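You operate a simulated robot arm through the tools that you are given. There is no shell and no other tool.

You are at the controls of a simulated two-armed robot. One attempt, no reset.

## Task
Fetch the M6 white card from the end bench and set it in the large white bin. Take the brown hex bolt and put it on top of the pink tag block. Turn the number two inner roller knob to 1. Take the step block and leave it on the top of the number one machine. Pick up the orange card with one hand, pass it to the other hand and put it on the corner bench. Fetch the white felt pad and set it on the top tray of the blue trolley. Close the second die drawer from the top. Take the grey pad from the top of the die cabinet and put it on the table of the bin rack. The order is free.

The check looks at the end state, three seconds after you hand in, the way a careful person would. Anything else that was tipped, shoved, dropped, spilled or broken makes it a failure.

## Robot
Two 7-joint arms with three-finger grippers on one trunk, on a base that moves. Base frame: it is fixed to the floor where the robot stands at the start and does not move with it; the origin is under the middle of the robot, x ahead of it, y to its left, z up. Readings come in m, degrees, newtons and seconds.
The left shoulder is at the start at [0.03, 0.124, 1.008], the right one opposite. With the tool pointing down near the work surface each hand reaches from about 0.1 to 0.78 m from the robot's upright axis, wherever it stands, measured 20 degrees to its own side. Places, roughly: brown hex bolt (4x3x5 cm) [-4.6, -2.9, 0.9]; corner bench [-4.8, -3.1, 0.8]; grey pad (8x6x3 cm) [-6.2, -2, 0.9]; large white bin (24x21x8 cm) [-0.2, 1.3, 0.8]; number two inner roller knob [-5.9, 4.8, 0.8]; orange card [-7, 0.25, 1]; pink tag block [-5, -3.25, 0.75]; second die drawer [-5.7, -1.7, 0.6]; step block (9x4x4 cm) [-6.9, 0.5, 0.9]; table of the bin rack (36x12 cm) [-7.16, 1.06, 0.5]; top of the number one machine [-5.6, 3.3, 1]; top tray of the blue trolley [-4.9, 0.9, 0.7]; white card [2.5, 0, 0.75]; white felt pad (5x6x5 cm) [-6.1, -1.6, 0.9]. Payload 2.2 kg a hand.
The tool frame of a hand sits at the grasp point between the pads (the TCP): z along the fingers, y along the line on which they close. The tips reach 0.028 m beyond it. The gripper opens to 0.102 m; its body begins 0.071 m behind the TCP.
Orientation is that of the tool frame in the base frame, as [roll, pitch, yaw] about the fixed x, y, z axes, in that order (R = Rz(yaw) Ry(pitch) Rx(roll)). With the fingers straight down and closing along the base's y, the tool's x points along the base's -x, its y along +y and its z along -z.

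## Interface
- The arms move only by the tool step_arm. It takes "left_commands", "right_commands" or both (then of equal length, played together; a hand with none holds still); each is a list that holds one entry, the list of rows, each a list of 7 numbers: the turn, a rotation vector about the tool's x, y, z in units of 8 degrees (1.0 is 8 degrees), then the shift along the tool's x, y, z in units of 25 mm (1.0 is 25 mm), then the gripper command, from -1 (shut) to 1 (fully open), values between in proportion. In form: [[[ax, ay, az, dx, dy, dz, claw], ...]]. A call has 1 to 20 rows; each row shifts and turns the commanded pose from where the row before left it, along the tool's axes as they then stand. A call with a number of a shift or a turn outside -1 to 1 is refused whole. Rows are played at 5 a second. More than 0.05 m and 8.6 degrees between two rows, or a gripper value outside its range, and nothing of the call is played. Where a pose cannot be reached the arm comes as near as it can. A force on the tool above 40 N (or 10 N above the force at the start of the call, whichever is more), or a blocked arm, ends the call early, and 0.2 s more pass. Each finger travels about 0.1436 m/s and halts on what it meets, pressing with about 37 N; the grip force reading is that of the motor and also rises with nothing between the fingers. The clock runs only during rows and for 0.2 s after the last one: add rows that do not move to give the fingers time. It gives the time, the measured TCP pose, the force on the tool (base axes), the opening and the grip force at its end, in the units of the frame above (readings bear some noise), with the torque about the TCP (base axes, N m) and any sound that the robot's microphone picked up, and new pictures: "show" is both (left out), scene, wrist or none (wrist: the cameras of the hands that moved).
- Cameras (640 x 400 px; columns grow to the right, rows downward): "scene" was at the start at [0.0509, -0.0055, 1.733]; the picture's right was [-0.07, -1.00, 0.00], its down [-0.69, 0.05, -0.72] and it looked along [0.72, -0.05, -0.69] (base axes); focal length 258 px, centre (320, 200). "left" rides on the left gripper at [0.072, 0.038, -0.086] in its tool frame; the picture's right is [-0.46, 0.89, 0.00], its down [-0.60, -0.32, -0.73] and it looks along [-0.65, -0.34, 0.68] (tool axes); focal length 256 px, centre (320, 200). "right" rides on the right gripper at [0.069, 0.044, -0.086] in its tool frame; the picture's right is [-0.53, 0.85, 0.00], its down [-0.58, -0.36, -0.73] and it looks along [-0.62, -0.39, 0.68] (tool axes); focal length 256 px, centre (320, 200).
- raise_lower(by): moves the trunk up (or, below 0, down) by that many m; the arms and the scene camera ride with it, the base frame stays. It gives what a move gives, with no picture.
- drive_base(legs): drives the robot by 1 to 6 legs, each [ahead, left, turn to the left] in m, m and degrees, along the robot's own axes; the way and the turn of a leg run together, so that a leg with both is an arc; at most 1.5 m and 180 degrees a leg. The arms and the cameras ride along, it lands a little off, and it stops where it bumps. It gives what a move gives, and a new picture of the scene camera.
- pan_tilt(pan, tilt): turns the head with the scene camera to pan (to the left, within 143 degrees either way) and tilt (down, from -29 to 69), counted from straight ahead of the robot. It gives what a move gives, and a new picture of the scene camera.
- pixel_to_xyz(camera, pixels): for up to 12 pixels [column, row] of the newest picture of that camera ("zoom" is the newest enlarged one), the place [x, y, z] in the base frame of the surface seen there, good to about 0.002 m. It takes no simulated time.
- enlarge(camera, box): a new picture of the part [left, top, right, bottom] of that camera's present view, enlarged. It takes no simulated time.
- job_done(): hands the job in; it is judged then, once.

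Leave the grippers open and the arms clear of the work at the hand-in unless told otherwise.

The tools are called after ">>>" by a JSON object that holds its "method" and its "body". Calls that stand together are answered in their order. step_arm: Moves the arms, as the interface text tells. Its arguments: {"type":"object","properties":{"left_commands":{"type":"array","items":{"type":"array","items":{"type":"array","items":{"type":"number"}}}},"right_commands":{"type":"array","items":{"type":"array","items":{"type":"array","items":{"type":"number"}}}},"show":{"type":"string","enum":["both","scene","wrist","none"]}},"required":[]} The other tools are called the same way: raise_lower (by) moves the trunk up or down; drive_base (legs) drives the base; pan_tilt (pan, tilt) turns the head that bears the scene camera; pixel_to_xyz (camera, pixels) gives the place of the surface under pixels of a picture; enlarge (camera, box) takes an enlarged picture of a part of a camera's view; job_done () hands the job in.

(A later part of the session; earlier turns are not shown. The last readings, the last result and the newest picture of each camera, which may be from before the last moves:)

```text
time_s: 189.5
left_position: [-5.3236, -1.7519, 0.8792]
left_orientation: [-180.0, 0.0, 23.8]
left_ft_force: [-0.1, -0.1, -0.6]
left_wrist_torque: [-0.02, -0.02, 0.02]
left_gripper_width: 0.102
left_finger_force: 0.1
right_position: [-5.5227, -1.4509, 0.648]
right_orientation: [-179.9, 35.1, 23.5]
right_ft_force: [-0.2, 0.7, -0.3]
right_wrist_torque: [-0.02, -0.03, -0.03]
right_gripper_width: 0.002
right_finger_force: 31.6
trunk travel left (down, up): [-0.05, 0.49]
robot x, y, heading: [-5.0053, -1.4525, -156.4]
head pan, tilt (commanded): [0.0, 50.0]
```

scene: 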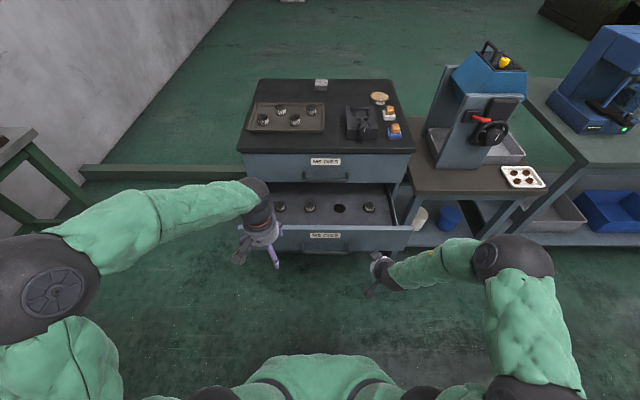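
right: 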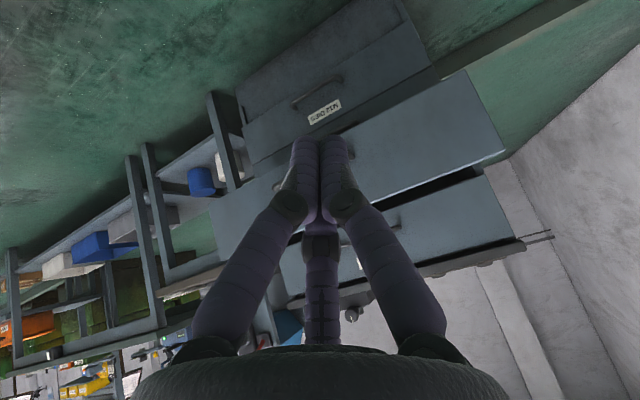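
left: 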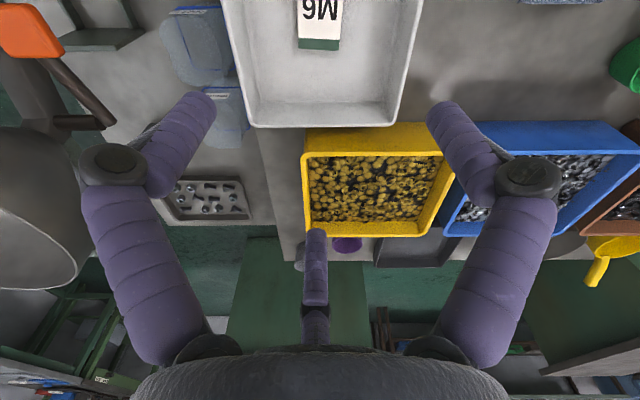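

The fingertips are about 9 cm in front of the drawer face at w 0.89, beside the handle. I push ahead 0.225 m with the arm.

>>> {"method": "step_arm", "body": {"right_commands": [[[0, 0, 0, -0.737, 0, 0.517, -1], [0, 0, 0, -0.737, 0, 0.517, -1], [0, 0, 0, -0.737, 0, 0.517, -1], [0, 0, 0, -0.737, 0, 0.517, -1], [0, 0, 0, -0.737, 0, 0.517, -1], [0, 0, 0, -0.737, 0, 0.517, -1], [0, 0, 0, -0.737, 0, 0.517, -1], [0, 0, 0, -0.737, 0, 0.517, -1], [0, 0, 0, -0.737, 0, 0.517, -1], [0, 0, 0, -0.737, 0, 0.517, -1]]], "show": "both"}}

```text
time_s: 191.7
left_position: [-5.3222, -1.7526, 0.877]
left_orientation: [180.0, -0.1, 23.9]
left_ft_force: [1.2, 0.1, 0.7]
left_wrist_torque: [0.0, 0.02, 0.0]
left_gripper_width: 0.1019
left_finger_force: 0.1
right_position: [-5.7309, -1.5382, 0.6478]
right_orientation: [-180.0, 35.1, 23.4]
right_ft_force: [0.4, 0.1, 0.3]
right_wrist_torque: [-0.01, 0.03, 0.01]
right_gripper_width: 0.0023
right_finger_force: 30.7
trunk travel left (down, up): [-0.05, 0.49]
robot x, y, heading: [-5.0044, -1.4514, -156.5]
head pan, tilt (commanded): [0.0, 50.0]
```

scene: 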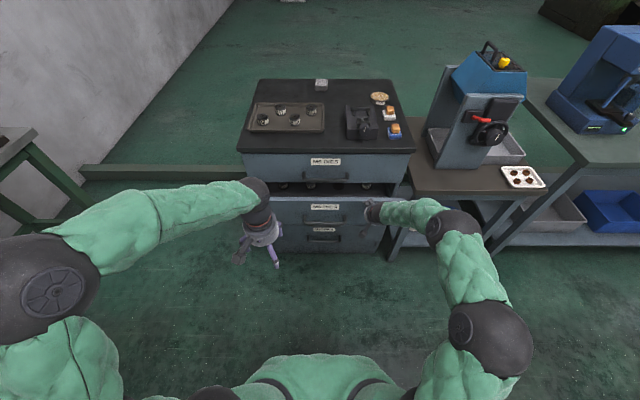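
right: 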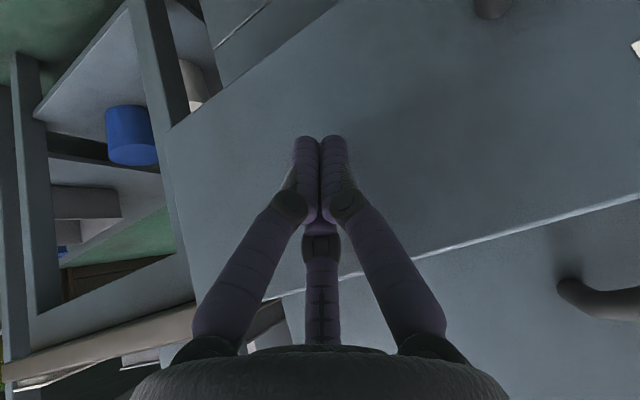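

The drawer slides in smoothly. I check the clearance of the right elbow against the small table before going on.

>>> {"method": "pixel_to_xyz", "body": {"camera": "scene", "pixels": [[450, 228], [410, 210], [480, 330], [425, 192], [395, 245], [480, 235], [290, 205], [340, 207], [300, 165]]}}

```text
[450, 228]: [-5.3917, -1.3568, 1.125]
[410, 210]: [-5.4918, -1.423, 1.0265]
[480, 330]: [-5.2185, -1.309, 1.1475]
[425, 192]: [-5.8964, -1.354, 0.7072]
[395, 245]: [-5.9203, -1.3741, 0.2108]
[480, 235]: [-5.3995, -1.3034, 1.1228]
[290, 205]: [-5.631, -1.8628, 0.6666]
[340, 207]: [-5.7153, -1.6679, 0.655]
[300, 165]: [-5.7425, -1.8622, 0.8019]
```

Elbow is high (z 1.1). The face stands at u 5.905, 10 cm left. I drive 0.07 m ahead, then finish with the arm.

>>> {"method": "drive_base", "body": {"legs": [[0.07, 0, 0]]}}

>>> {"method": "step_arm", "body": {"right_commands": [[[0, 0, 0, -0.41, 0, 0.287, -1], [0, 0, 0, -0.41, 0, 0.287, -1], [0, 0, 0, 0, 0, 0, -1]]], "show": "both"}}

>>> {"method": "pixel_to_xyz", "body": {"camera": "scene", "pixels": [[290, 195], [310, 205], [340, 205], [300, 155], [330, 160], [350, 200], [360, 210], [320, 225]]}}

```text
time_s: 192.7
left_position: [-5.387, -1.7822, 0.8777]
left_orientation: [-180.0, -0.1, 23.8]
left_ft_force: [-0.8, -0.6, -0.5]
left_wrist_torque: [-0.01, -0.02, -0.01]
left_gripper_width: 0.1018
left_finger_force: 0.1
right_position: [-5.7935, -1.5679, 0.6463]
right_orientation: [-180.0, 34.9, 23.5]
right_ft_force: [-0.6, -0.6, 0.4]
right_wrist_torque: [-0.01, 0.0, 0.0]
right_gripper_width: 0.0022
right_finger_force: 31.4
trunk travel left (down, up): [-0.05, 0.49]
robot x, y, heading: [-5.0686, -1.4825, -156.0]
head pan, tilt (commanded): [0.0, 50.0]
```

scene: 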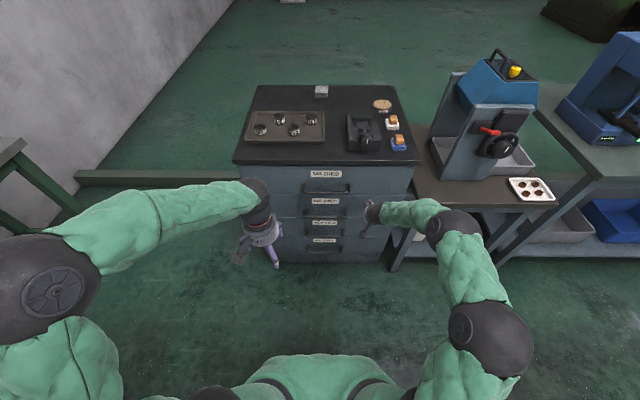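

```text
time_s: 193.5
left_position: [-5.3861, -1.7821, 0.8786]
left_orientation: [179.9, 0.0, 23.7]
left_ft_force: [0.1, -0.2, -1.0]
left_wrist_torque: [0.0, 0.01, 0.0]
left_gripper_width: 0.1021
left_finger_force: 0.1
right_position: [-5.816, -1.5781, 0.6482]
right_orientation: [180.0, 35.0, 23.5]
right_ft_force: [-0.6, -0.3, 0.8]
right_wrist_torque: [0.01, -0.01, 0.01]
right_gripper_width: 0.0019
right_finger_force: 31.2
trunk travel left (down, up): [-0.05, 0.49]
robot x, y, heading: [-5.0691, -1.4727, -156.0]
head pan, tilt (commanded): [0.0, 50.0]
```

scene: 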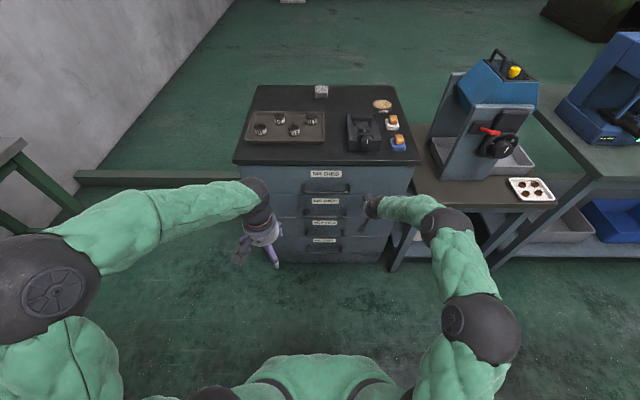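
right: 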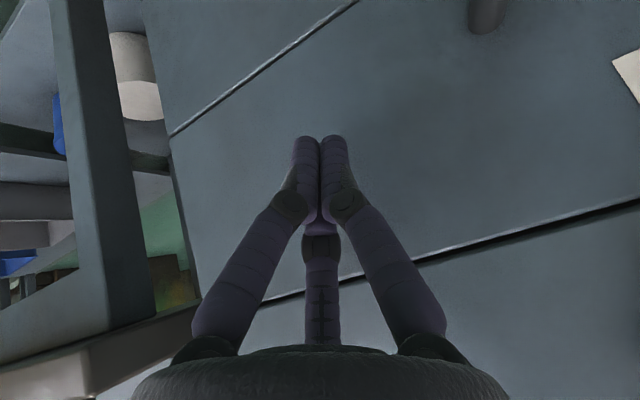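

```text
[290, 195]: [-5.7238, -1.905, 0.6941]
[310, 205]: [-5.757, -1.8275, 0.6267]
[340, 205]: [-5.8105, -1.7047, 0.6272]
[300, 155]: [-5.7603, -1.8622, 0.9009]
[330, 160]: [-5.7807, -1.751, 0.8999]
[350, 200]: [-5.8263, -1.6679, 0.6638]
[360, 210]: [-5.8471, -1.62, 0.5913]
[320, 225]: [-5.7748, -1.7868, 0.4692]
```

The second drawer's face now lies at u 6.006, flush with the third one (6.006). I give one more gentle nudge of 4 mm to confirm it meets its stop.

>>> {"method": "step_arm", "body": {"right_commands": [[[0, 0, 0, -0.131, 0, 0.092, -1], [0, 0, 0, 0, 0, 0, -1]]], "show": "none"}}

>>> {"method": "enlarge", "body": {"camera": "scene", "box": [220, 80, 440, 270]}}

```text
time_s: 194.1
left_position: [-5.3869, -1.781, 0.8779]
left_orientation: [-180.0, -0.1, 23.8]
left_ft_force: [0.7, 1.3, 0.1]
left_wrist_torque: [-0.01, 0.01, 0.01]
left_gripper_width: 0.1018
left_finger_force: 0.1
right_position: [-5.8199, -1.5782, 0.6483]
right_orientation: [180.0, 35.0, 23.4]
right_ft_force: [0.7, -0.6, -0.3]
right_wrist_torque: [0.01, 0.01, 0.0]
right_gripper_width: 0.002
right_finger_force: 31.7
trunk travel left (down, up): [-0.05, 0.49]
robot x, y, heading: [-5.0682, -1.4782, -156.1]
head pan, tilt (commanded): [0.0, 50.0]
```

```text
2.11 times, centred on (330, 175) of scene
```

zoom: 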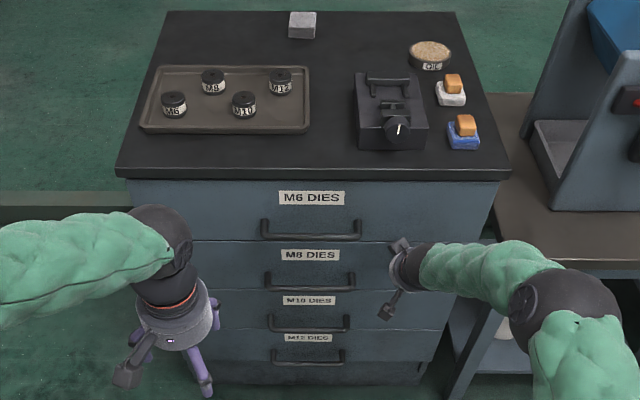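

>>> {"method": "step_arm", "body": {"right_commands": [[[0, 0, 0, -0.164, 0, 0.115, -1], [0, 0, 0, 0, 0, 0, -1]]], "show": "none"}}

>>> {"method": "step_arm", "body": {"right_commands": [[[0, 0, 0, -0.164, 0, 0.115, -1], [0, 0, 0, 0, 0, 0, -1]]], "show": "scene"}}

>>> {"method": "pixel_to_xyz", "body": {"camera": "scene", "pixels": [[300, 200], [350, 210], [300, 220], [360, 225], [300, 180], [360, 185]]}}

```text
time_s: 194.7
left_position: [-5.3872, -1.7816, 0.8789]
left_orientation: [179.9, 0.0, 23.8]
left_ft_force: [-0.7, 0.3, -1.4]
left_wrist_torque: [0.0, 0.01, 0.02]
left_gripper_width: 0.102
left_finger_force: 0.1
right_position: [-5.8242, -1.581, 0.649]
right_orientation: [-180.0, 35.0, 23.6]
right_ft_force: [-0.5, -0.3, 0.0]
right_wrist_torque: [-0.02, -0.03, 0.02]
right_gripper_width: 0.0023
right_finger_force: 31.6
trunk travel left (down, up): [-0.05, 0.49]
robot x, y, heading: [-5.0659, -1.4811, -156.0]
head pan, tilt (commanded): [0.0, 50.0]
```

```text
time_s: 195.3
left_position: [-5.3858, -1.7806, 0.877]
left_orientation: [-180.0, 0.1, 23.8]
left_ft_force: [-0.3, -0.4, 0.2]
left_wrist_torque: [-0.01, 0.02, 0.0]
left_gripper_width: 0.1018
left_finger_force: 0.0
right_position: [-5.8291, -1.5835, 0.6484]
right_orientation: [-180.0, 35.0, 23.5]
right_ft_force: [-0.2, 0.5, -1.1]
right_wrist_torque: [-0.03, -0.01, 0.0]
right_gripper_width: 0.0018
right_finger_force: 31.3
trunk travel left (down, up): [-0.05, 0.49]
robot x, y, heading: [-5.0689, -1.4786, -156.4]
head pan, tilt (commanded): [0.0, 50.0]
```

scene: 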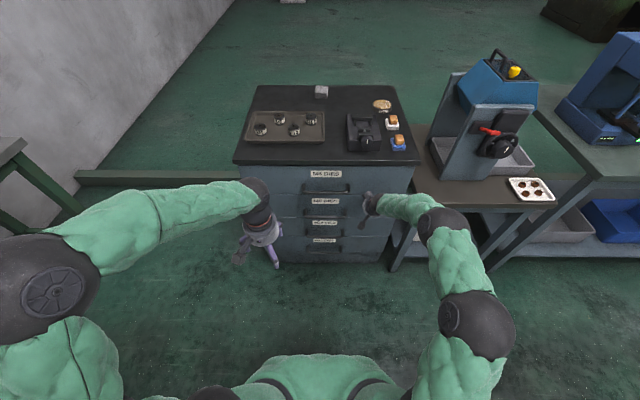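

```text
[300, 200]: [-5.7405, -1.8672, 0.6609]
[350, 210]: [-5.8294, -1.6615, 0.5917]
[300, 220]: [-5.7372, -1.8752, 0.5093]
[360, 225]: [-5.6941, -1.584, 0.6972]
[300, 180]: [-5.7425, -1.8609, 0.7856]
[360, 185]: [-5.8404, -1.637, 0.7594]
```

All three faces are flush within 1 mm. I press 10 mm more, to feel contact and be sure it's fully shut.

>>> {"method": "step_arm", "body": {"right_commands": [[[0, 0, 0, -0.2, 0, 0.14, -1], [0, 0, 0, -0.2, 0, 0.14, -1], [0, 0, 0, 0, 0, 0, -1]]], "show": "none"}}

```text
time_s: 195.9
left_position: [-5.3842, -1.7796, 0.879]
left_orientation: [-180.0, 0.2, 23.7]
left_ft_force: [-0.4, 0.5, -0.3]
left_wrist_torque: [0.02, 0.0, 0.02]
left_gripper_width: 0.1022
left_finger_force: 0.0
right_position: [-5.8329, -1.5852, 0.6452]
right_orientation: [-179.9, 34.4, 23.5]
right_ft_force: [17.4, 5.9, 10.6]
right_wrist_torque: [0.04, 0.11, -0.04]
right_gripper_width: 0.0021
right_finger_force: 31.2
trunk travel left (down, up): [-0.05, 0.49]
robot x, y, heading: [-5.0697, -1.4797, -156.1]
head pan, tilt (commanded): [0.0, 50.0]
stopped in row 3 (right hand): the force on the tool passed its limit at 44 N (the readings are from after the stop); the commanded pose is now the measured one
```

44 N at the stop: the drawer is fully shut. I withdraw the hand 0.2 m and turn it straight down.

>>> {"method": "step_arm", "body": {"right_commands": [[[0, 0, 0, 0.737, 0, -0.517, -1], [0, 0, 0, 0.737, 0, -0.517, -1], [0, 0, 0, 0.737, 0, -0.517, -1], [0, 0, 0, 0.737, 0, -0.517, -1], [0, 0, 0, 0.737, 0, -0.517, -1], [0, 0, 0, 0.737, 0, -0.517, -1], [0, 0, 0, 0.737, 0, -0.517, -1], [0, 0, 0, 0.737, 0, -0.517, -1], [0, 0, 0, 0.737, 0, -0.517, -1], [0, 0.875, 0, 0, 0, 0, -1], [0, 0.875, 0, 0, 0, 0, -1], [0, 0.875, 0, 0, 0, 0, -1], [0, 0.875, 0, 0, 0, 0, -1], [0, 0.875, 0, 0, 0, 0, -1], [0, 0, 0, 0, 0, 0, 1]]], "show": "none"}}

>>> {"method": "raise_lower", "body": {"by": 0.2}}

>>> {"method": "step_arm", "body": {"right_commands": [[[0, 0, 0, 0, 0, -0.9, 1], [0, 0, 0, 0, 0, -0.9, 1], [0, 0, 0, 0, 0, -0.9, 1], [0, 0, 0, 0, 0, -0.9, 1], [0, 0, 0, 0, 0, -0.9, 1], [0, 0, 0, 0, 0, -0.9, 1], [0, 0, 0, 0, 0, -0.9, 1], [0, 0, 0, 0, 0, -0.9, 1], [0, 0, 0, 0, 0, -0.9, 1], [0, 0, 0, 0, 0, -0.9, 1]]], "show": "scene"}}

```text
time_s: 199.1
left_position: [-5.3854, -1.781, 0.878]
left_orientation: [180.0, 0.0, 23.8]
left_ft_force: [0.5, 1.0, -0.1]
left_wrist_torque: [0.03, 0.03, 0.02]
left_gripper_width: 0.1019
left_finger_force: 0.1
right_position: [-5.6486, -1.5042, 0.6457]
right_orientation: [-180.0, -0.7, 23.5]
right_ft_force: [-0.7, 0.2, -0.3]
right_wrist_torque: [0.0, -0.01, 0.0]
right_gripper_width: 0.0965
right_finger_force: 0.1
trunk travel left (down, up): [-0.05, 0.49]
robot x, y, heading: [-5.0724, -1.4818, -156.4]
head pan, tilt (commanded): [0.0, 50.0]
```

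```text
time_s: 201.3
left_position: [-5.3874, -1.7805, 1.0778]
left_orientation: [180.0, 0.0, 23.8]
left_ft_force: [0.2, -0.4, -0.2]
left_wrist_torque: [0.03, 0.0, 0.0]
left_gripper_width: 0.1022
left_finger_force: 0.1
right_position: [-5.6492, -1.5042, 0.8447]
right_orientation: [-179.9, -0.4, 23.5]
right_ft_force: [-0.2, 0.2, -0.9]
right_wrist_torque: [0.01, 0.01, -0.03]
right_gripper_width: 0.1019
right_finger_force: 0.0
trunk travel left (down, up): [-0.25, 0.29]
robot x, y, heading: [-5.0688, -1.481, -156.5]
head pan, tilt (commanded): [0.0, 50.0]
```

```text
time_s: 203.5
left_position: [-5.3862, -1.781, 1.078]
left_orientation: [-180.0, -0.1, 23.7]
left_ft_force: [-0.1, -0.3, -0.4]
left_wrist_torque: [-0.01, 0.03, -0.03]
left_gripper_width: 0.1018
left_finger_force: 0.0
right_position: [-5.65, -1.506, 1.0728]
right_orientation: [-179.9, -0.5, 23.6]
right_ft_force: [-0.4, 0.2, 0.6]
right_wrist_torque: [0.0, 0.01, -0.03]
right_gripper_width: 0.1022
right_finger_force: 0.1
trunk travel left (down, up): [-0.25, 0.29]
robot x, y, heading: [-5.0659, -1.4815, -156.3]
head pan, tilt (commanded): [0.0, 50.0]
```

scene: 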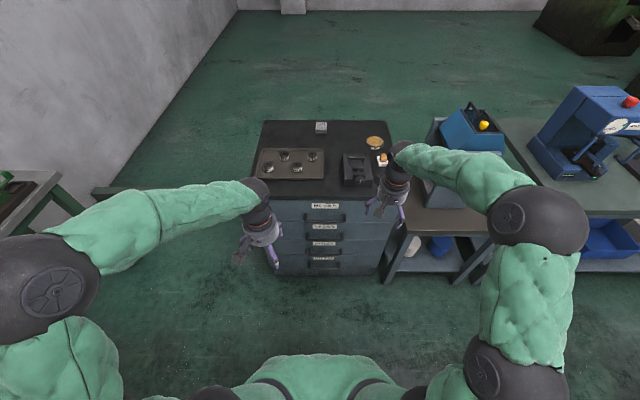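

Next the white felt pad (white with an orange knob) at (382,160). I drive 0.25 m closer and look.

>>> {"method": "drive_base", "body": {"legs": [[0.25, 0, 0]]}}

>>> {"method": "pan_tilt", "body": {"pan": -5, "tilt": 55}}

>>> {"method": "enlarge", "body": {"camera": "scene", "box": [240, 100, 440, 225]}}

```text
time_s: 205.3
left_position: [-5.6177, -1.8801, 1.0773]
left_orientation: [-180.0, -0.1, 23.6]
left_ft_force: [-0.2, -0.6, -0.7]
left_wrist_torque: [0.03, -0.05, 0.01]
left_gripper_width: 0.1019
left_finger_force: 0.0
right_position: [-5.8805, -1.6049, 1.071]
right_orientation: [-180.0, -0.6, 23.2]
right_ft_force: [-0.3, -0.4, -0.4]
right_wrist_torque: [0.03, -0.01, 0.04]
right_gripper_width: 0.1019
right_finger_force: 0.0
trunk travel left (down, up): [-0.25, 0.29]
robot x, y, heading: [-5.2974, -1.5786, -156.5]
head pan, tilt (commanded): [0.0, 50.0]
```

scene: 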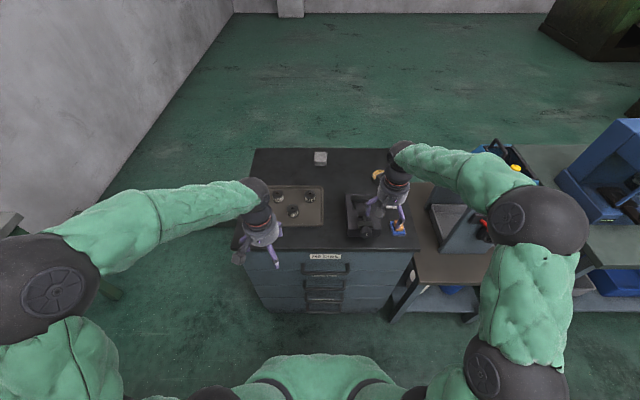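

```text
time_s: 206.0
left_position: [-5.6149, -1.8785, 1.0784]
left_orientation: [179.9, 0.0, 23.5]
left_ft_force: [0.1, -0.1, 0.0]
left_wrist_torque: [0.01, 0.01, 0.03]
left_gripper_width: 0.1017
left_finger_force: 0.0
right_position: [-5.8795, -1.6044, 1.0723]
right_orientation: [180.0, -0.5, 23.3]
right_ft_force: [0.0, 0.7, 0.0]
right_wrist_torque: [0.0, 0.0, 0.0]
right_gripper_width: 0.1021
right_finger_force: 0.1
trunk travel left (down, up): [-0.25, 0.29]
robot x, y, heading: [-5.2991, -1.5807, -156.6]
head pan, tilt (commanded): [-5.0, 55.0]
```

scene: 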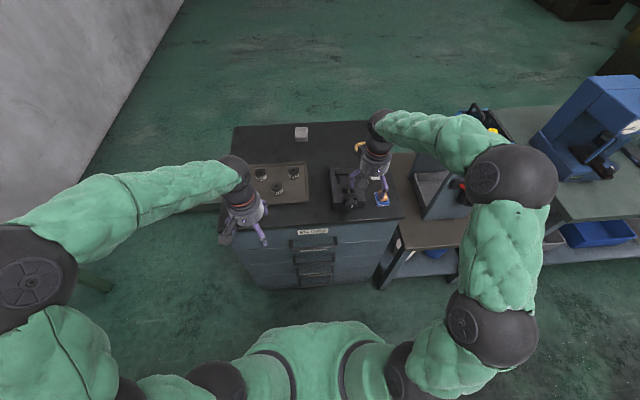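

```text
3.20 times, centred on (340, 162) of scene
```

zoom: 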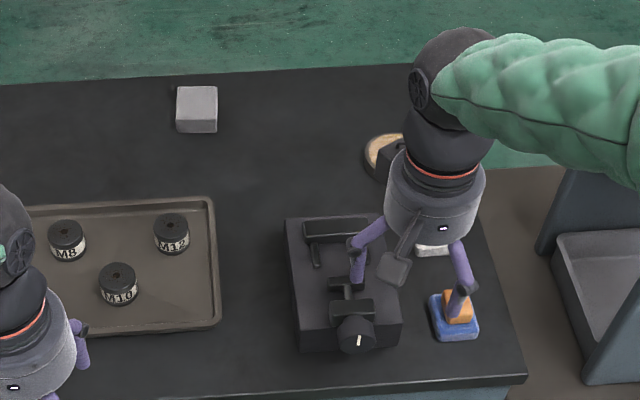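

>>> {"method": "enlarge", "body": {"camera": "right", "box": [0, 0, 640, 400]}}

>>> {"method": "pixel_to_xyz", "body": {"camera": "scene", "pixels": [[295, 128], [307, 128], [295, 139], [307, 140], [301, 131], [301, 137], [340, 190], [350, 182], [352, 168], [352, 203], [370, 145], [383, 178]]}}

```text
1.00 times, centred on (320, 200) of right (not enlarged: the box is as wide or as high as the picture)
```

zoom: 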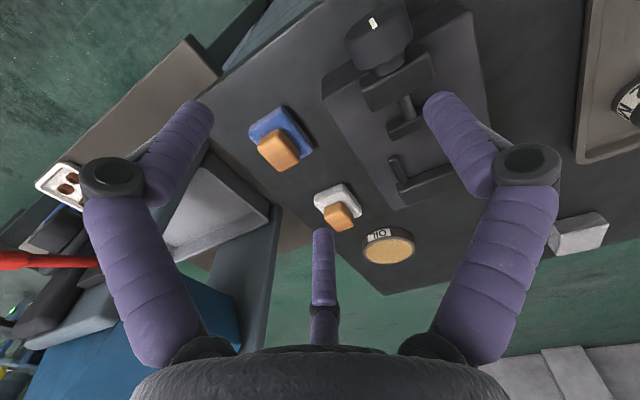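

```text
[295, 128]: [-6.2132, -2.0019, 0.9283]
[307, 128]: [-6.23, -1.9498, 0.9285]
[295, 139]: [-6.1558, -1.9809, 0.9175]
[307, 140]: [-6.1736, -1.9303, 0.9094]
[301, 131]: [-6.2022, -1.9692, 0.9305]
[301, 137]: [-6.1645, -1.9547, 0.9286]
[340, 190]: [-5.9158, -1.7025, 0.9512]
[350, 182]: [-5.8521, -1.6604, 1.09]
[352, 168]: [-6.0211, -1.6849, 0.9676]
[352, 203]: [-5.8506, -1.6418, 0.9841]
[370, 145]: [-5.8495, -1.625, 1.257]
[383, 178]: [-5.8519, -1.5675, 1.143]
```

>>> {"method": "enlarge", "body": {"camera": "right", "box": [240, 90, 440, 280]}}

```text
2.11 times, centred on (340, 185) of right
```

zoom: 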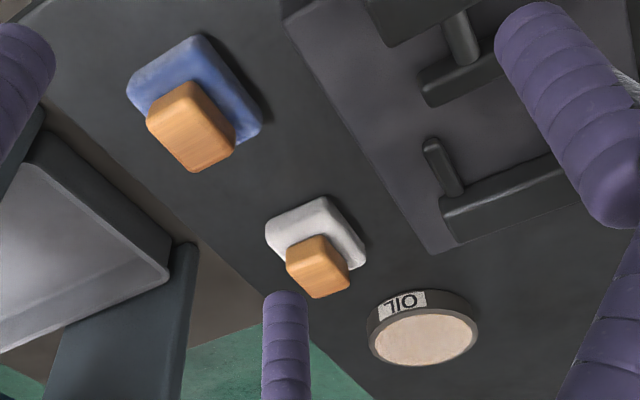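

>>> {"method": "pixel_to_xyz", "body": {"camera": "zoom", "pixels": [[318, 270], [300, 255], [318, 240], [338, 258], [335, 285], [290, 268], [316, 296], [270, 230], [320, 200], [362, 245], [425, 340], [430, 250]]}}

>>> {"method": "pixel_to_xyz", "body": {"camera": "zoom", "pixels": [[200, 130], [185, 165], [228, 150], [440, 160], [460, 210], [552, 160], [460, 45], [440, 90], [250, 110], [270, 260]]}}

```text
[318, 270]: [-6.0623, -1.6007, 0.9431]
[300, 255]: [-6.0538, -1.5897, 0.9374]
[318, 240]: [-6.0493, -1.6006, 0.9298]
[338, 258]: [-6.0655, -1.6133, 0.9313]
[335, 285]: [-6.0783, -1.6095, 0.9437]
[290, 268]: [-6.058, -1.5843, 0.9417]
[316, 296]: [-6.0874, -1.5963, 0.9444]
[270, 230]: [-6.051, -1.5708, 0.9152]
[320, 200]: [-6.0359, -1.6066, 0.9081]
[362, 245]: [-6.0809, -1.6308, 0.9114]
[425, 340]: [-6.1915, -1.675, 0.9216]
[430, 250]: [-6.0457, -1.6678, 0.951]
```

```text
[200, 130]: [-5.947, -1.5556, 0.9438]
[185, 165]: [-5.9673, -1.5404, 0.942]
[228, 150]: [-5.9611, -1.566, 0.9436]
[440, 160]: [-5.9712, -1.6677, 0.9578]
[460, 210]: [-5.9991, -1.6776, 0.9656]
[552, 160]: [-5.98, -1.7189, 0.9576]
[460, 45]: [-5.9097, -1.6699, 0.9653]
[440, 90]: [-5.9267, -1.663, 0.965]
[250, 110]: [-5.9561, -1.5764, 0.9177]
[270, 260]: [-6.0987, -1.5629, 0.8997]
```

The felt pad: white base centre (-6.064, -1.601), orange grip block top at z 0.944, black gauge edge 7 cm beside it. I drive 0.1 m closer, then put the hand over it, turned so that a gap between fingers faces the black block.

>>> {"method": "drive_base", "body": {"legs": [[0.1, 0, 0]]}}

```text
time_s: 207.1
left_position: [-5.7095, -1.9211, 1.0782]
left_orientation: [179.9, -0.1, 23.6]
left_ft_force: [-0.5, -0.1, -0.3]
left_wrist_torque: [0.01, -0.01, -0.01]
left_gripper_width: 0.102
left_finger_force: 0.0
right_position: [-5.974, -1.6453, 1.0705]
right_orientation: [179.9, -0.6, 23.2]
right_ft_force: [-0.4, -0.7, 0.3]
right_wrist_torque: [0.01, -0.01, -0.03]
right_gripper_width: 0.1022
right_finger_force: 0.1
trunk travel left (down, up): [-0.25, 0.29]
robot x, y, heading: [-5.39, -1.6213, -156.6]
head pan, tilt (commanded): [-5.0, 55.0]
```

scene: 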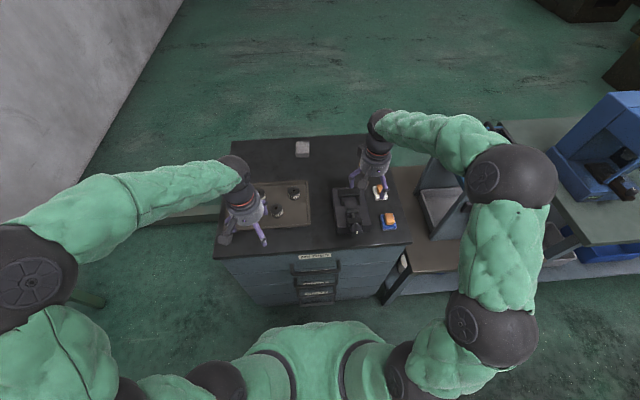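

>>> {"method": "step_arm", "body": {"right_commands": [[[0, -0.075, 0, -0.652, -0.764, 0, 1], [0, 0, 0, -0.652, -0.764, 0, 1], [0, 0, 0, -0.652, -0.764, 0, 1], [0, 0, 0, -0.652, -0.764, 0, 1], [0, 0, 0.931, 0, 0, 0, 1], [0, 0, 0.931, 0, 0, 0, 1], [0, 0, 0.931, 0, 0, 0, 1], [0, 0, 0.931, 0, 0, 0, 1], [0, 0, 0.931, 0, 0, 0, 0.3], [0, 0, 0.931, 0, 0, 0, 0.3], [0, 0, 0.931, 0, 0, 0, 0.3], [0, 0, 0.931, 0, 0, 0, 0.3], [0, 0, 0, 0, 0, 0, 0.3]]], "show": "both"}}

>>> {"method": "enlarge", "body": {"camera": "right", "box": [220, 0, 420, 125]}}

```text
time_s: 209.9
left_position: [-5.7095, -1.9201, 1.0778]
left_orientation: [-180.0, -0.1, 23.6]
left_ft_force: [-0.3, -0.4, 1.2]
left_wrist_torque: [0.01, 0.01, 0.02]
left_gripper_width: 0.1022
left_finger_force: 0.1
right_position: [-6.0627, -1.6006, 1.0715]
right_orientation: [-180.0, 0.1, -36.5]
right_ft_force: [0.8, 0.1, 0.1]
right_wrist_torque: [0.01, -0.02, 0.06]
right_gripper_width: 0.0665
right_finger_force: 0.1
trunk travel left (down, up): [-0.25, 0.29]
robot x, y, heading: [-5.3902, -1.6214, -156.8]
head pan, tilt (commanded): [-5.0, 55.0]
```

scene: 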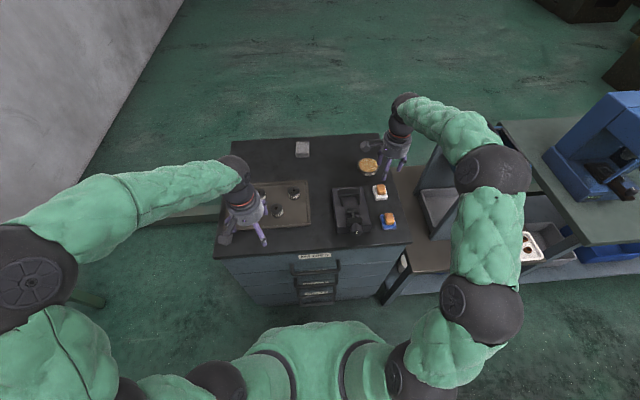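
right: 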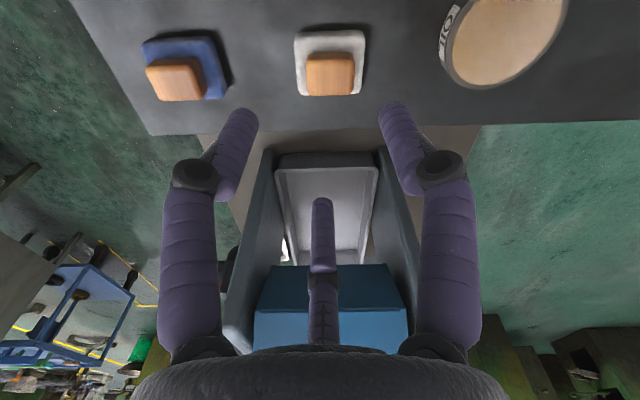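

```text
3.20 times, centred on (320, 62) of right
```

zoom: 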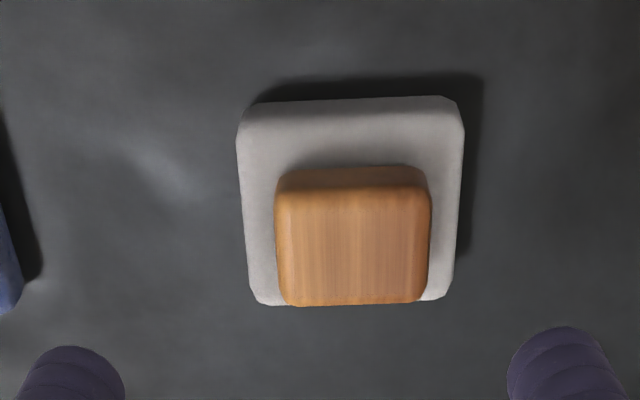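

>>> {"method": "pixel_to_xyz", "body": {"camera": "zoom", "pixels": [[285, 205], [424, 203], [420, 296], [288, 298], [354, 250], [300, 178], [410, 178], [250, 115], [450, 110], [355, 120], [260, 290], [445, 280]]}}

```text
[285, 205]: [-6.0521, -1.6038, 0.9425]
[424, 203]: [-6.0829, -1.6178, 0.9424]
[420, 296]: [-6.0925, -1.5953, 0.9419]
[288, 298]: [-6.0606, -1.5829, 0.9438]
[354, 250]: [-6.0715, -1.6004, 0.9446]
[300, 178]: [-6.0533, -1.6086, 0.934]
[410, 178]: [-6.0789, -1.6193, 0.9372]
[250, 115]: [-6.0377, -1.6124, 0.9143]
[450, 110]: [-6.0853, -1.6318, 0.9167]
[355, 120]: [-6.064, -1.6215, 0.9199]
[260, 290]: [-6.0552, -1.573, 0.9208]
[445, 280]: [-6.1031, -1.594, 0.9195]
```

The orange grip block's centre is (-6.071, -1.601), felt top at 0.920. I correct 8 mm and descend to z 0.950 with the fingers at about 6.6 cm.

>>> {"method": "step_arm", "body": {"right_commands": [[[0, 0, 0, -0.26, 0.21, 0, 0.3], [0, 0, 0, 0, 0, 0.81, 0.3], [0, 0, 0, 0, 0, 0.81, 0.3], [0, 0, 0, 0, 0, 0.81, 0.3], [0, 0, 0, 0, 0, 0.81, 0.3], [0, 0, 0, 0, 0, 0.81, 0.3], [0, 0, 0, 0, 0, 0.81, 0.3], [0, 0, 0, 0, 0, 0, 0.3]]], "show": "both"}}

>>> {"method": "enlarge", "body": {"camera": "scene", "box": [330, 130, 430, 240]}}

```text
time_s: 211.7
left_position: [-5.7095, -1.9203, 1.0769]
left_orientation: [-180.0, 0.0, 23.5]
left_ft_force: [-0.1, -1.4, 0.1]
left_wrist_torque: [-0.02, 0.02, 0.01]
left_gripper_width: 0.1019
left_finger_force: 0.1
right_position: [-6.0699, -1.6008, 0.9499]
right_orientation: [180.0, 0.1, -36.4]
right_ft_force: [0.0, -0.2, -0.7]
right_wrist_torque: [0.0, 0.01, -0.01]
right_gripper_width: 0.0664
right_finger_force: 0.1
trunk travel left (down, up): [-0.25, 0.29]
robot x, y, heading: [-5.3911, -1.619, -156.6]
head pan, tilt (commanded): [-5.0, 55.0]
```

scene: 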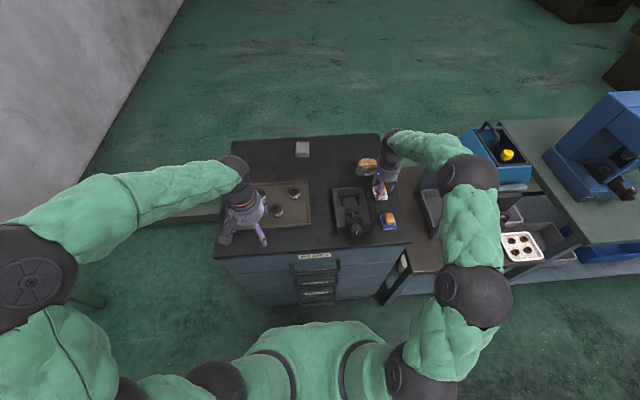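
right: 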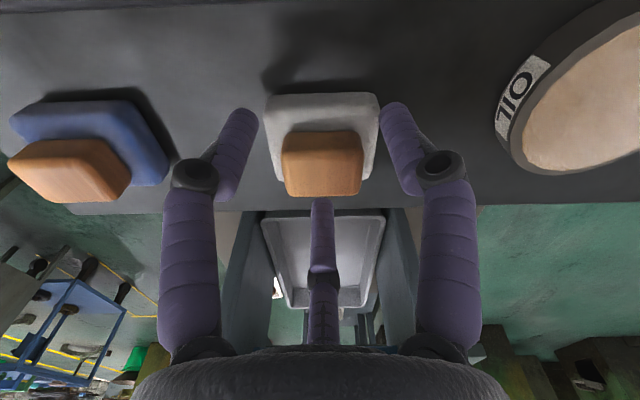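

```text
3.64 times, centred on (380, 185) of scene
```

zoom: 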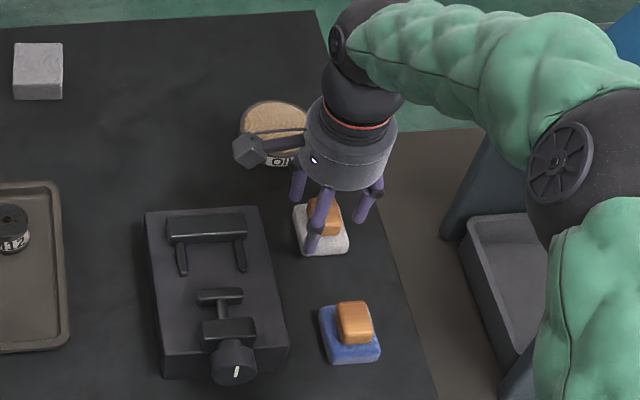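

The block is centred between the fingers. I close and lift.

>>> {"method": "step_arm", "body": {"right_commands": [[[0, 0, 0, 0, 0, 0, -1], [0, 0, 0, 0, 0, 0, -1], [0, 0, 0, 0, 0, 0, -1], [0, 0, 0, 0, 0, 0, -1], [0, 0, 0, 0, 0, -0.4, -1], [0, 0, 0, 0, 0, -0.8, -1], [0, 0, 0, 0, 0, -0.8, -1], [0, 0, 0, 0, 0, -0.8, -1], [0, 0, 0, 0, 0, -0.8, -1], [0, 0, 0, 0, 0, -0.8, -1], [0, 0, 0, 0, 0, -0.8, -1], [0, 0, 0, 0, 0, -0.8, -1]]], "show": "both"}}

```text
time_s: 214.3
left_position: [-5.7086, -1.9194, 1.0784]
left_orientation: [180.0, 0.0, 23.6]
left_ft_force: [-0.5, -0.7, 0.6]
left_wrist_torque: [0.01, 0.0, 0.0]
left_gripper_width: 0.1023
left_finger_force: 0.0
right_position: [-6.069, -1.6021, 1.1015]
right_orientation: [-180.0, 0.0, -36.4]
right_ft_force: [0.4, -0.1, -1.1]
right_wrist_torque: [-0.01, 0.03, 0.01]
right_gripper_width: 0.0378
right_finger_force: 37.5
trunk travel left (down, up): [-0.25, 0.29]
robot x, y, heading: [-5.3885, -1.6204, -156.6]
head pan, tilt (commanded): [-5.0, 55.0]
```

scene: 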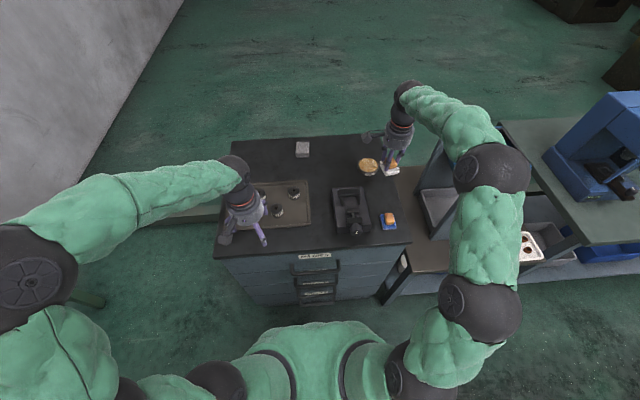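
right: 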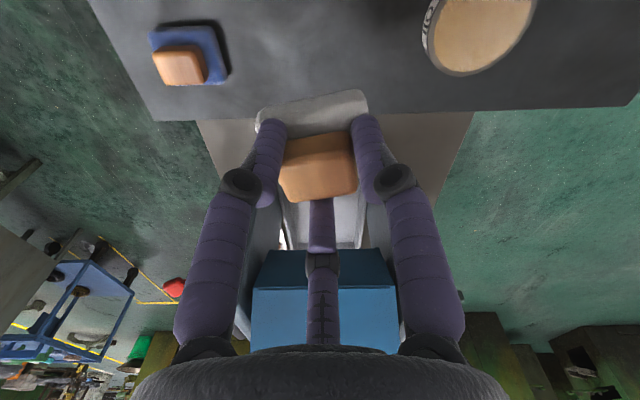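

The felt pad is held. Now the grey pad with the left hand; it's too deep from the front, so I'd go to the cabinet's left side. I check the floor bar and side positions there.

>>> {"method": "pixel_to_xyz", "body": {"camera": "scene", "pixels": [[195, 215], [205, 210], [185, 205], [90, 285], [220, 250], [232, 140], [215, 258], [150, 150], [296, 145], [308, 145], [297, 155], [309, 155]]}}

>>> {"method": "enlarge", "body": {"camera": "scene", "box": [70, 120, 330, 300]}}

```text
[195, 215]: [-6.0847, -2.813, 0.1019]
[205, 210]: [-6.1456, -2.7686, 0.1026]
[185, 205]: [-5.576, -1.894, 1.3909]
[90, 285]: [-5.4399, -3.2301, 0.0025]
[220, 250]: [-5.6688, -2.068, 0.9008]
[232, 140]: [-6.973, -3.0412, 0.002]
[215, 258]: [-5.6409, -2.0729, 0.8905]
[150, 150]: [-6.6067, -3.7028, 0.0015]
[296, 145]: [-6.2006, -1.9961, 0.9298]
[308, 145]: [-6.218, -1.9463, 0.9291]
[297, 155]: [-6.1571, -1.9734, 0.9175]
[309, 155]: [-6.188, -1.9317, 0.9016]
```

```text
2.22 times, centred on (200, 210) of scene
```

zoom: 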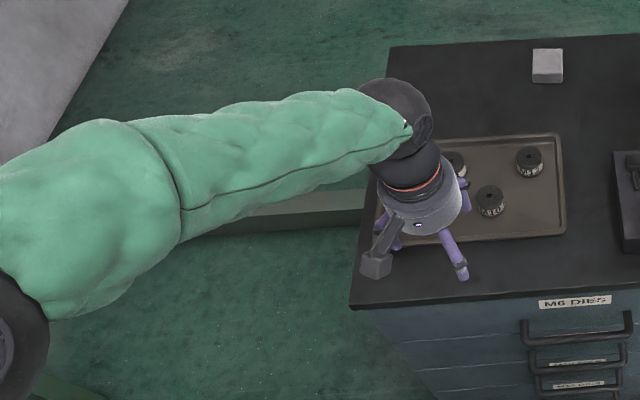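

>>> {"method": "pixel_to_xyz", "body": {"camera": "scene", "pixels": [[191, 222], [195, 219], [200, 222], [205, 218], [210, 200], [200, 226]]}}

>>> {"method": "step_arm", "body": {"right_commands": [[[0, 0, 0, 0.8785, -0.6255, 0, -1], [0, 0, 0, 0.8785, -0.6255, 0, -1], [0, 0, 0, 0.8785, -0.6255, 0, -1], [0, 0, 0, 0.8785, -0.6255, 0, -1], [0, 0, 0, 0.8785, -0.6255, 0, -1], [0, 0, 0, 0.8785, -0.6255, 0, -1], [0, 0, 0, 0.8785, -0.6255, 0, -1], [0, 0, 0, 0.8785, -0.6255, 0, -1]]], "show": "none"}}

```text
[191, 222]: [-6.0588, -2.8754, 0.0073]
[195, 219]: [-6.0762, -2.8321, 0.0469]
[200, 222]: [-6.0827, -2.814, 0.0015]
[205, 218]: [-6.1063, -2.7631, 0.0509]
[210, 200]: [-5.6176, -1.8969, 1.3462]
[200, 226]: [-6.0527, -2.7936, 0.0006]
```

```text
time_s: 216.1
left_position: [-5.7083, -1.9194, 1.0794]
left_orientation: [180.0, 0.0, 23.5]
left_ft_force: [0.2, 0.6, 0.6]
left_wrist_torque: [-0.02, 0.02, -0.02]
left_gripper_width: 0.1021
left_finger_force: 0.1
right_position: [-5.853, -1.6044, 1.1017]
right_orientation: [179.9, 0.2, -36.4]
right_ft_force: [-0.2, 0.5, -0.4]
right_wrist_torque: [0.02, 0.03, -0.03]
right_gripper_width: 0.0372
right_finger_force: 37.3
trunk travel left (down, up): [-0.25, 0.29]
robot x, y, heading: [-5.3887, -1.6157, -156.5]
head pan, tilt (commanded): [-5.0, 55.0]
```

The bar's near face is at u 6.70, so standing at u≈6.3 is fine. I back off, strafe to the lane, turn right 90° and strafe left along the lane.

>>> {"method": "drive_base", "body": {"legs": [[-0.385, 0, 0], [0, 0.66, 0], [0, 0, -90], [0, 1.08, 0]]}}

>>> {"method": "pan_tilt", "body": {"pan": 10, "tilt": 50}}

```text
time_s: 230.8
left_position: [-6.0584, -2.1855, 1.0787]
left_orientation: [179.9, -0.1, -66.4]
left_ft_force: [-0.3, 0.2, -0.7]
left_wrist_torque: [0.01, 0.02, -0.02]
left_gripper_width: 0.1021
left_finger_force: 0.0
right_position: [-5.743, -2.0411, 1.1006]
right_orientation: [-180.0, 0.1, -126.2]
right_ft_force: [0.0, -0.7, -0.9]
right_wrist_torque: [-0.01, 0.0, -0.01]
right_gripper_width: 0.0351
right_finger_force: 37.0
trunk travel left (down, up): [-0.25, 0.29]
robot x, y, heading: [-5.7565, -2.5016, 113.5]
head pan, tilt (commanded): [-5.0, 55.0]
```

scene: 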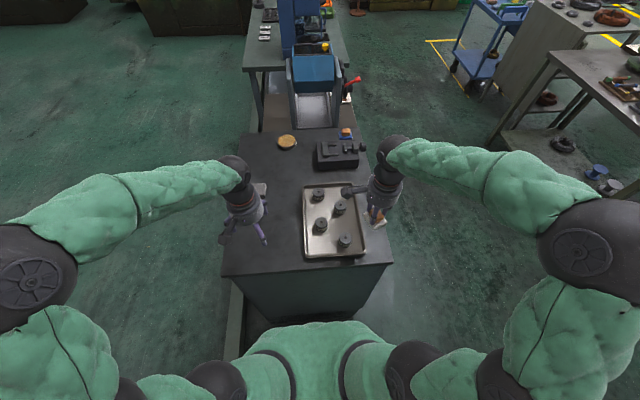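

```text
time_s: 231.5
left_position: [-6.058, -2.1857, 1.0787]
left_orientation: [-179.9, -0.1, -66.3]
left_ft_force: [-0.6, -0.5, 0.5]
left_wrist_torque: [0.0, 0.01, 0.04]
left_gripper_width: 0.1022
left_finger_force: 0.0
right_position: [-5.7419, -2.0411, 1.1008]
right_orientation: [180.0, 0.1, -126.1]
right_ft_force: [-0.4, -0.7, 0.4]
right_wrist_torque: [-0.02, -0.04, 0.01]
right_gripper_width: 0.035
right_finger_force: 36.8
trunk travel left (down, up): [-0.25, 0.29]
robot x, y, heading: [-5.7591, -2.502, 113.5]
head pan, tilt (commanded): [10.0, 50.0]
```

scene: 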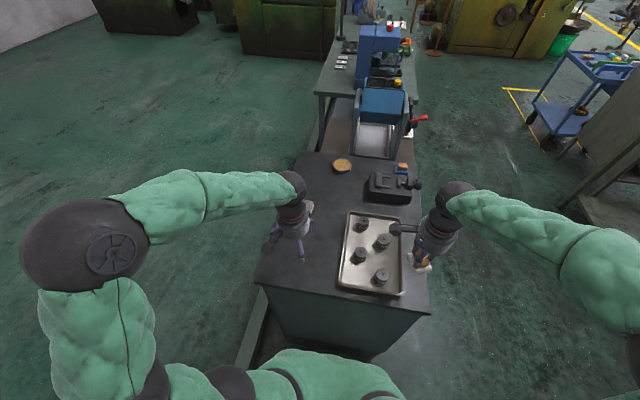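

The left hand is now near the grey pad. I check both wrist views: the held felt pad and the grey pad.

>>> {"method": "enlarge", "body": {"camera": "right", "box": [0, 0, 640, 400]}}

>>> {"method": "enlarge", "body": {"camera": "left", "box": [0, 0, 640, 400]}}

```text
1.00 times, centred on (320, 200) of right (not enlarged: the box is as wide or as high as the picture)
```

zoom: 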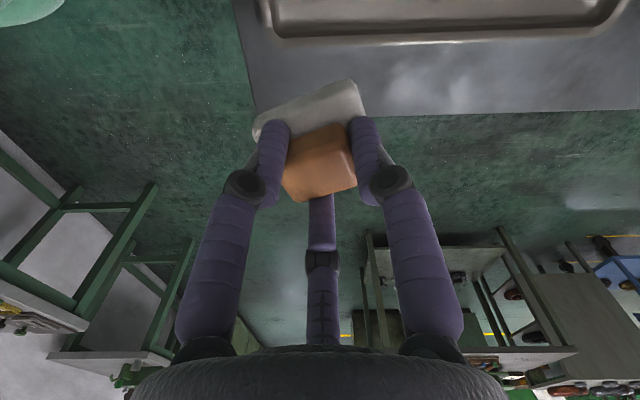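

```text
1.00 times, centred on (320, 200) of left (not enlarged: the box is as wide or as high as the picture)
```

zoom: 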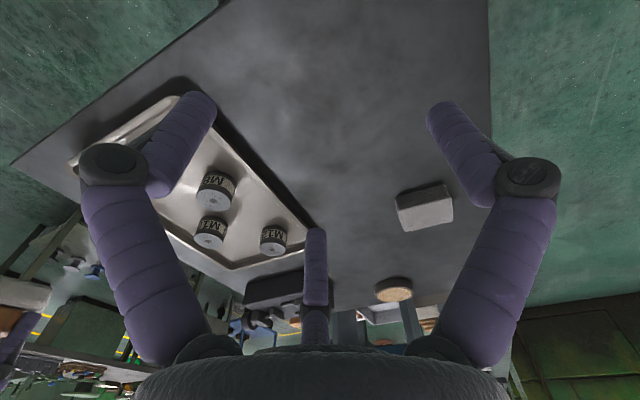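

The felt pad has twisted a bit in the grip but is held. I measure the grey pad in the left wrist view.

>>> {"method": "enlarge", "body": {"camera": "left", "box": [385, 170, 465, 240]}}

```text
5.71 times, centred on (425, 205) of left
```

zoom: 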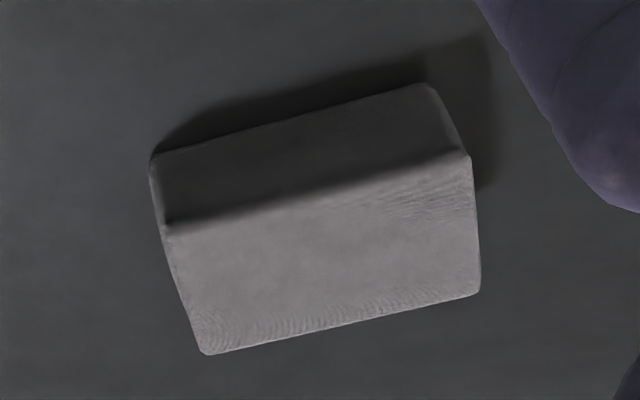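

>>> {"method": "pixel_to_xyz", "body": {"camera": "zoom", "pixels": [[168, 235], [465, 165], [475, 288], [208, 348], [325, 265], [160, 160], [425, 90], [300, 160], [300, 60]]}}

```text
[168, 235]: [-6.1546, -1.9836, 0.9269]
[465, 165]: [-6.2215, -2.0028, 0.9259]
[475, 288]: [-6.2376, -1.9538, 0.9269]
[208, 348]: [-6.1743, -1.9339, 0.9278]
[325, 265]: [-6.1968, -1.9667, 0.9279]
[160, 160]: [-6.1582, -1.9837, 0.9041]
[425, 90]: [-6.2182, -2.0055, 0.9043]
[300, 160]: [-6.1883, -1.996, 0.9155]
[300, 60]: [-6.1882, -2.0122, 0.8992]
```

Grey pad centre (-6.197, -1.969), about 72 x 55 mm, long axis along 16°. I move the left hand over it and turn 7.5° so one finger takes the far end and two the long sides.

>>> {"method": "step_arm", "body": {"left_commands": [[[0, 0, 0, -0.927, 0.1455, 0, 1], [0, 0, 0, -0.927, 0.1455, 0, 1], [0, 0, 0, -0.927, 0.1455, 0, 1], [0, 0, 0, -0.927, 0.1455, 0, 1], [0, 0, 0, -0.927, 0.1455, 0, 1], [0, 0, 0, -0.927, 0.1455, 0, 1], [0, 0, 0, -0.927, 0.1455, 0, 1], [0, 0, 0, -0.927, 0.1455, 0, 1], [0, 0, 0, -0.927, 0.1455, 0, 1], [0, 0, 0, -0.927, 0.1455, 0, 1], [0, 0, 0, -0.927, 0.1455, 0, 1], [0, 0, 0.94, 0, 0, 0, 1], [0, 0, 0, 0, 0, 0.8, 1], [0, 0, 0, 0, 0, 0.8, 1], [0, 0, 0, 0, 0, 0.8, 1], [0, 0, 0, 0, 0, 0, 1]]], "show": "both"}}

```text
time_s: 234.9
left_position: [-6.1968, -1.9678, 1.0199]
left_orientation: [-180.0, 0.0, -73.9]
left_ft_force: [0.4, -0.6, 0.2]
left_wrist_torque: [0.01, 0.0, 0.01]
left_gripper_width: 0.102
left_finger_force: 0.0
right_position: [-5.7419, -2.0409, 1.1027]
right_orientation: [-179.9, 0.2, -126.2]
right_ft_force: [0.5, 0.0, -1.3]
right_wrist_torque: [0.01, 0.04, -0.04]
right_gripper_width: 0.0346
right_finger_force: 37.2
trunk travel left (down, up): [-0.25, 0.29]
robot x, y, heading: [-5.7546, -2.4988, 113.5]
head pan, tilt (commanded): [10.0, 50.0]
```

scene: 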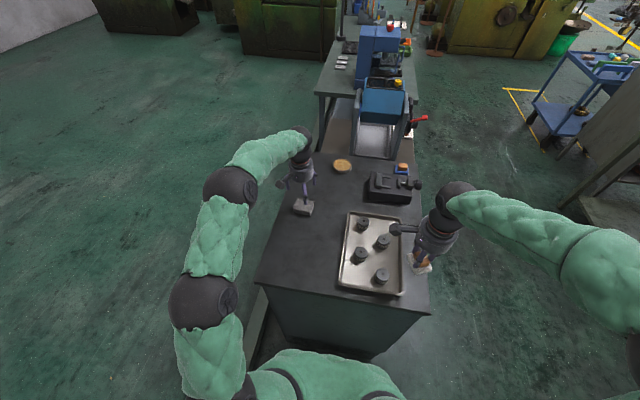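
left: 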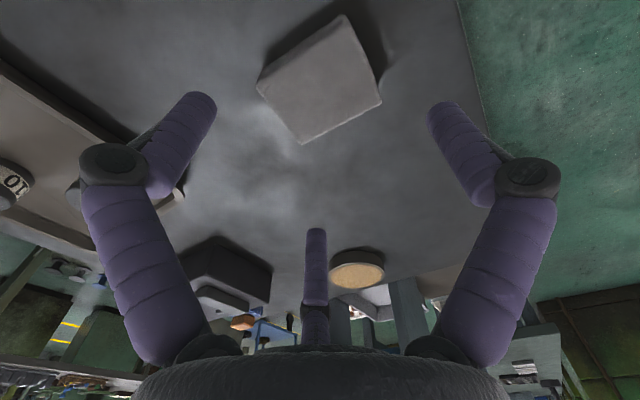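

The pad is between the fingers. I lower 88 mm and close.

>>> {"method": "step_arm", "body": {"left_commands": [[[0, 0, 0, 0, 0, 0.88, 1], [0, 0, 0, 0, 0, 0.88, 1], [0, 0, 0, 0, 0, 0.88, 1], [0, 0, 0, 0, 0, 0.86, 1], [0, 0, 0, 0, 0, 0, 1], [0, 0, 0, 0, 0, 0, -1], [0, 0, 0, 0, 0, 0, -1], [0, 0, 0, 0, 0, 0, -1], [0, 0, 0, 0, 0, 0, -1]]], "show": "wrist"}}

```text
time_s: 236.9
left_position: [-6.1957, -1.9683, 0.933]
left_orientation: [180.0, 0.0, -73.8]
left_ft_force: [-3.3, 1.9, 8.7]
left_wrist_torque: [-0.06, 0.04, 0.02]
left_gripper_width: 0.0697
left_finger_force: 37.3
right_position: [-5.7424, -2.0417, 1.1019]
right_orientation: [-180.0, 0.1, -126.2]
right_ft_force: [0.6, 0.1, 0.3]
right_wrist_torque: [0.01, -0.02, -0.03]
right_gripper_width: 0.0348
right_finger_force: 37.7
trunk travel left (down, up): [-0.25, 0.29]
robot x, y, heading: [-5.7593, -2.5047, 113.8]
head pan, tilt (commanded): [10.0, 50.0]
```

left: 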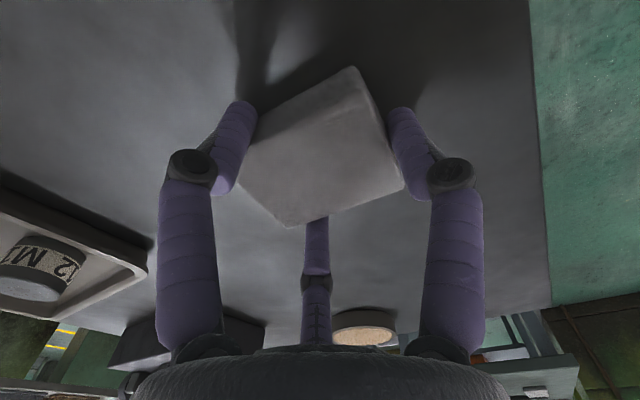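

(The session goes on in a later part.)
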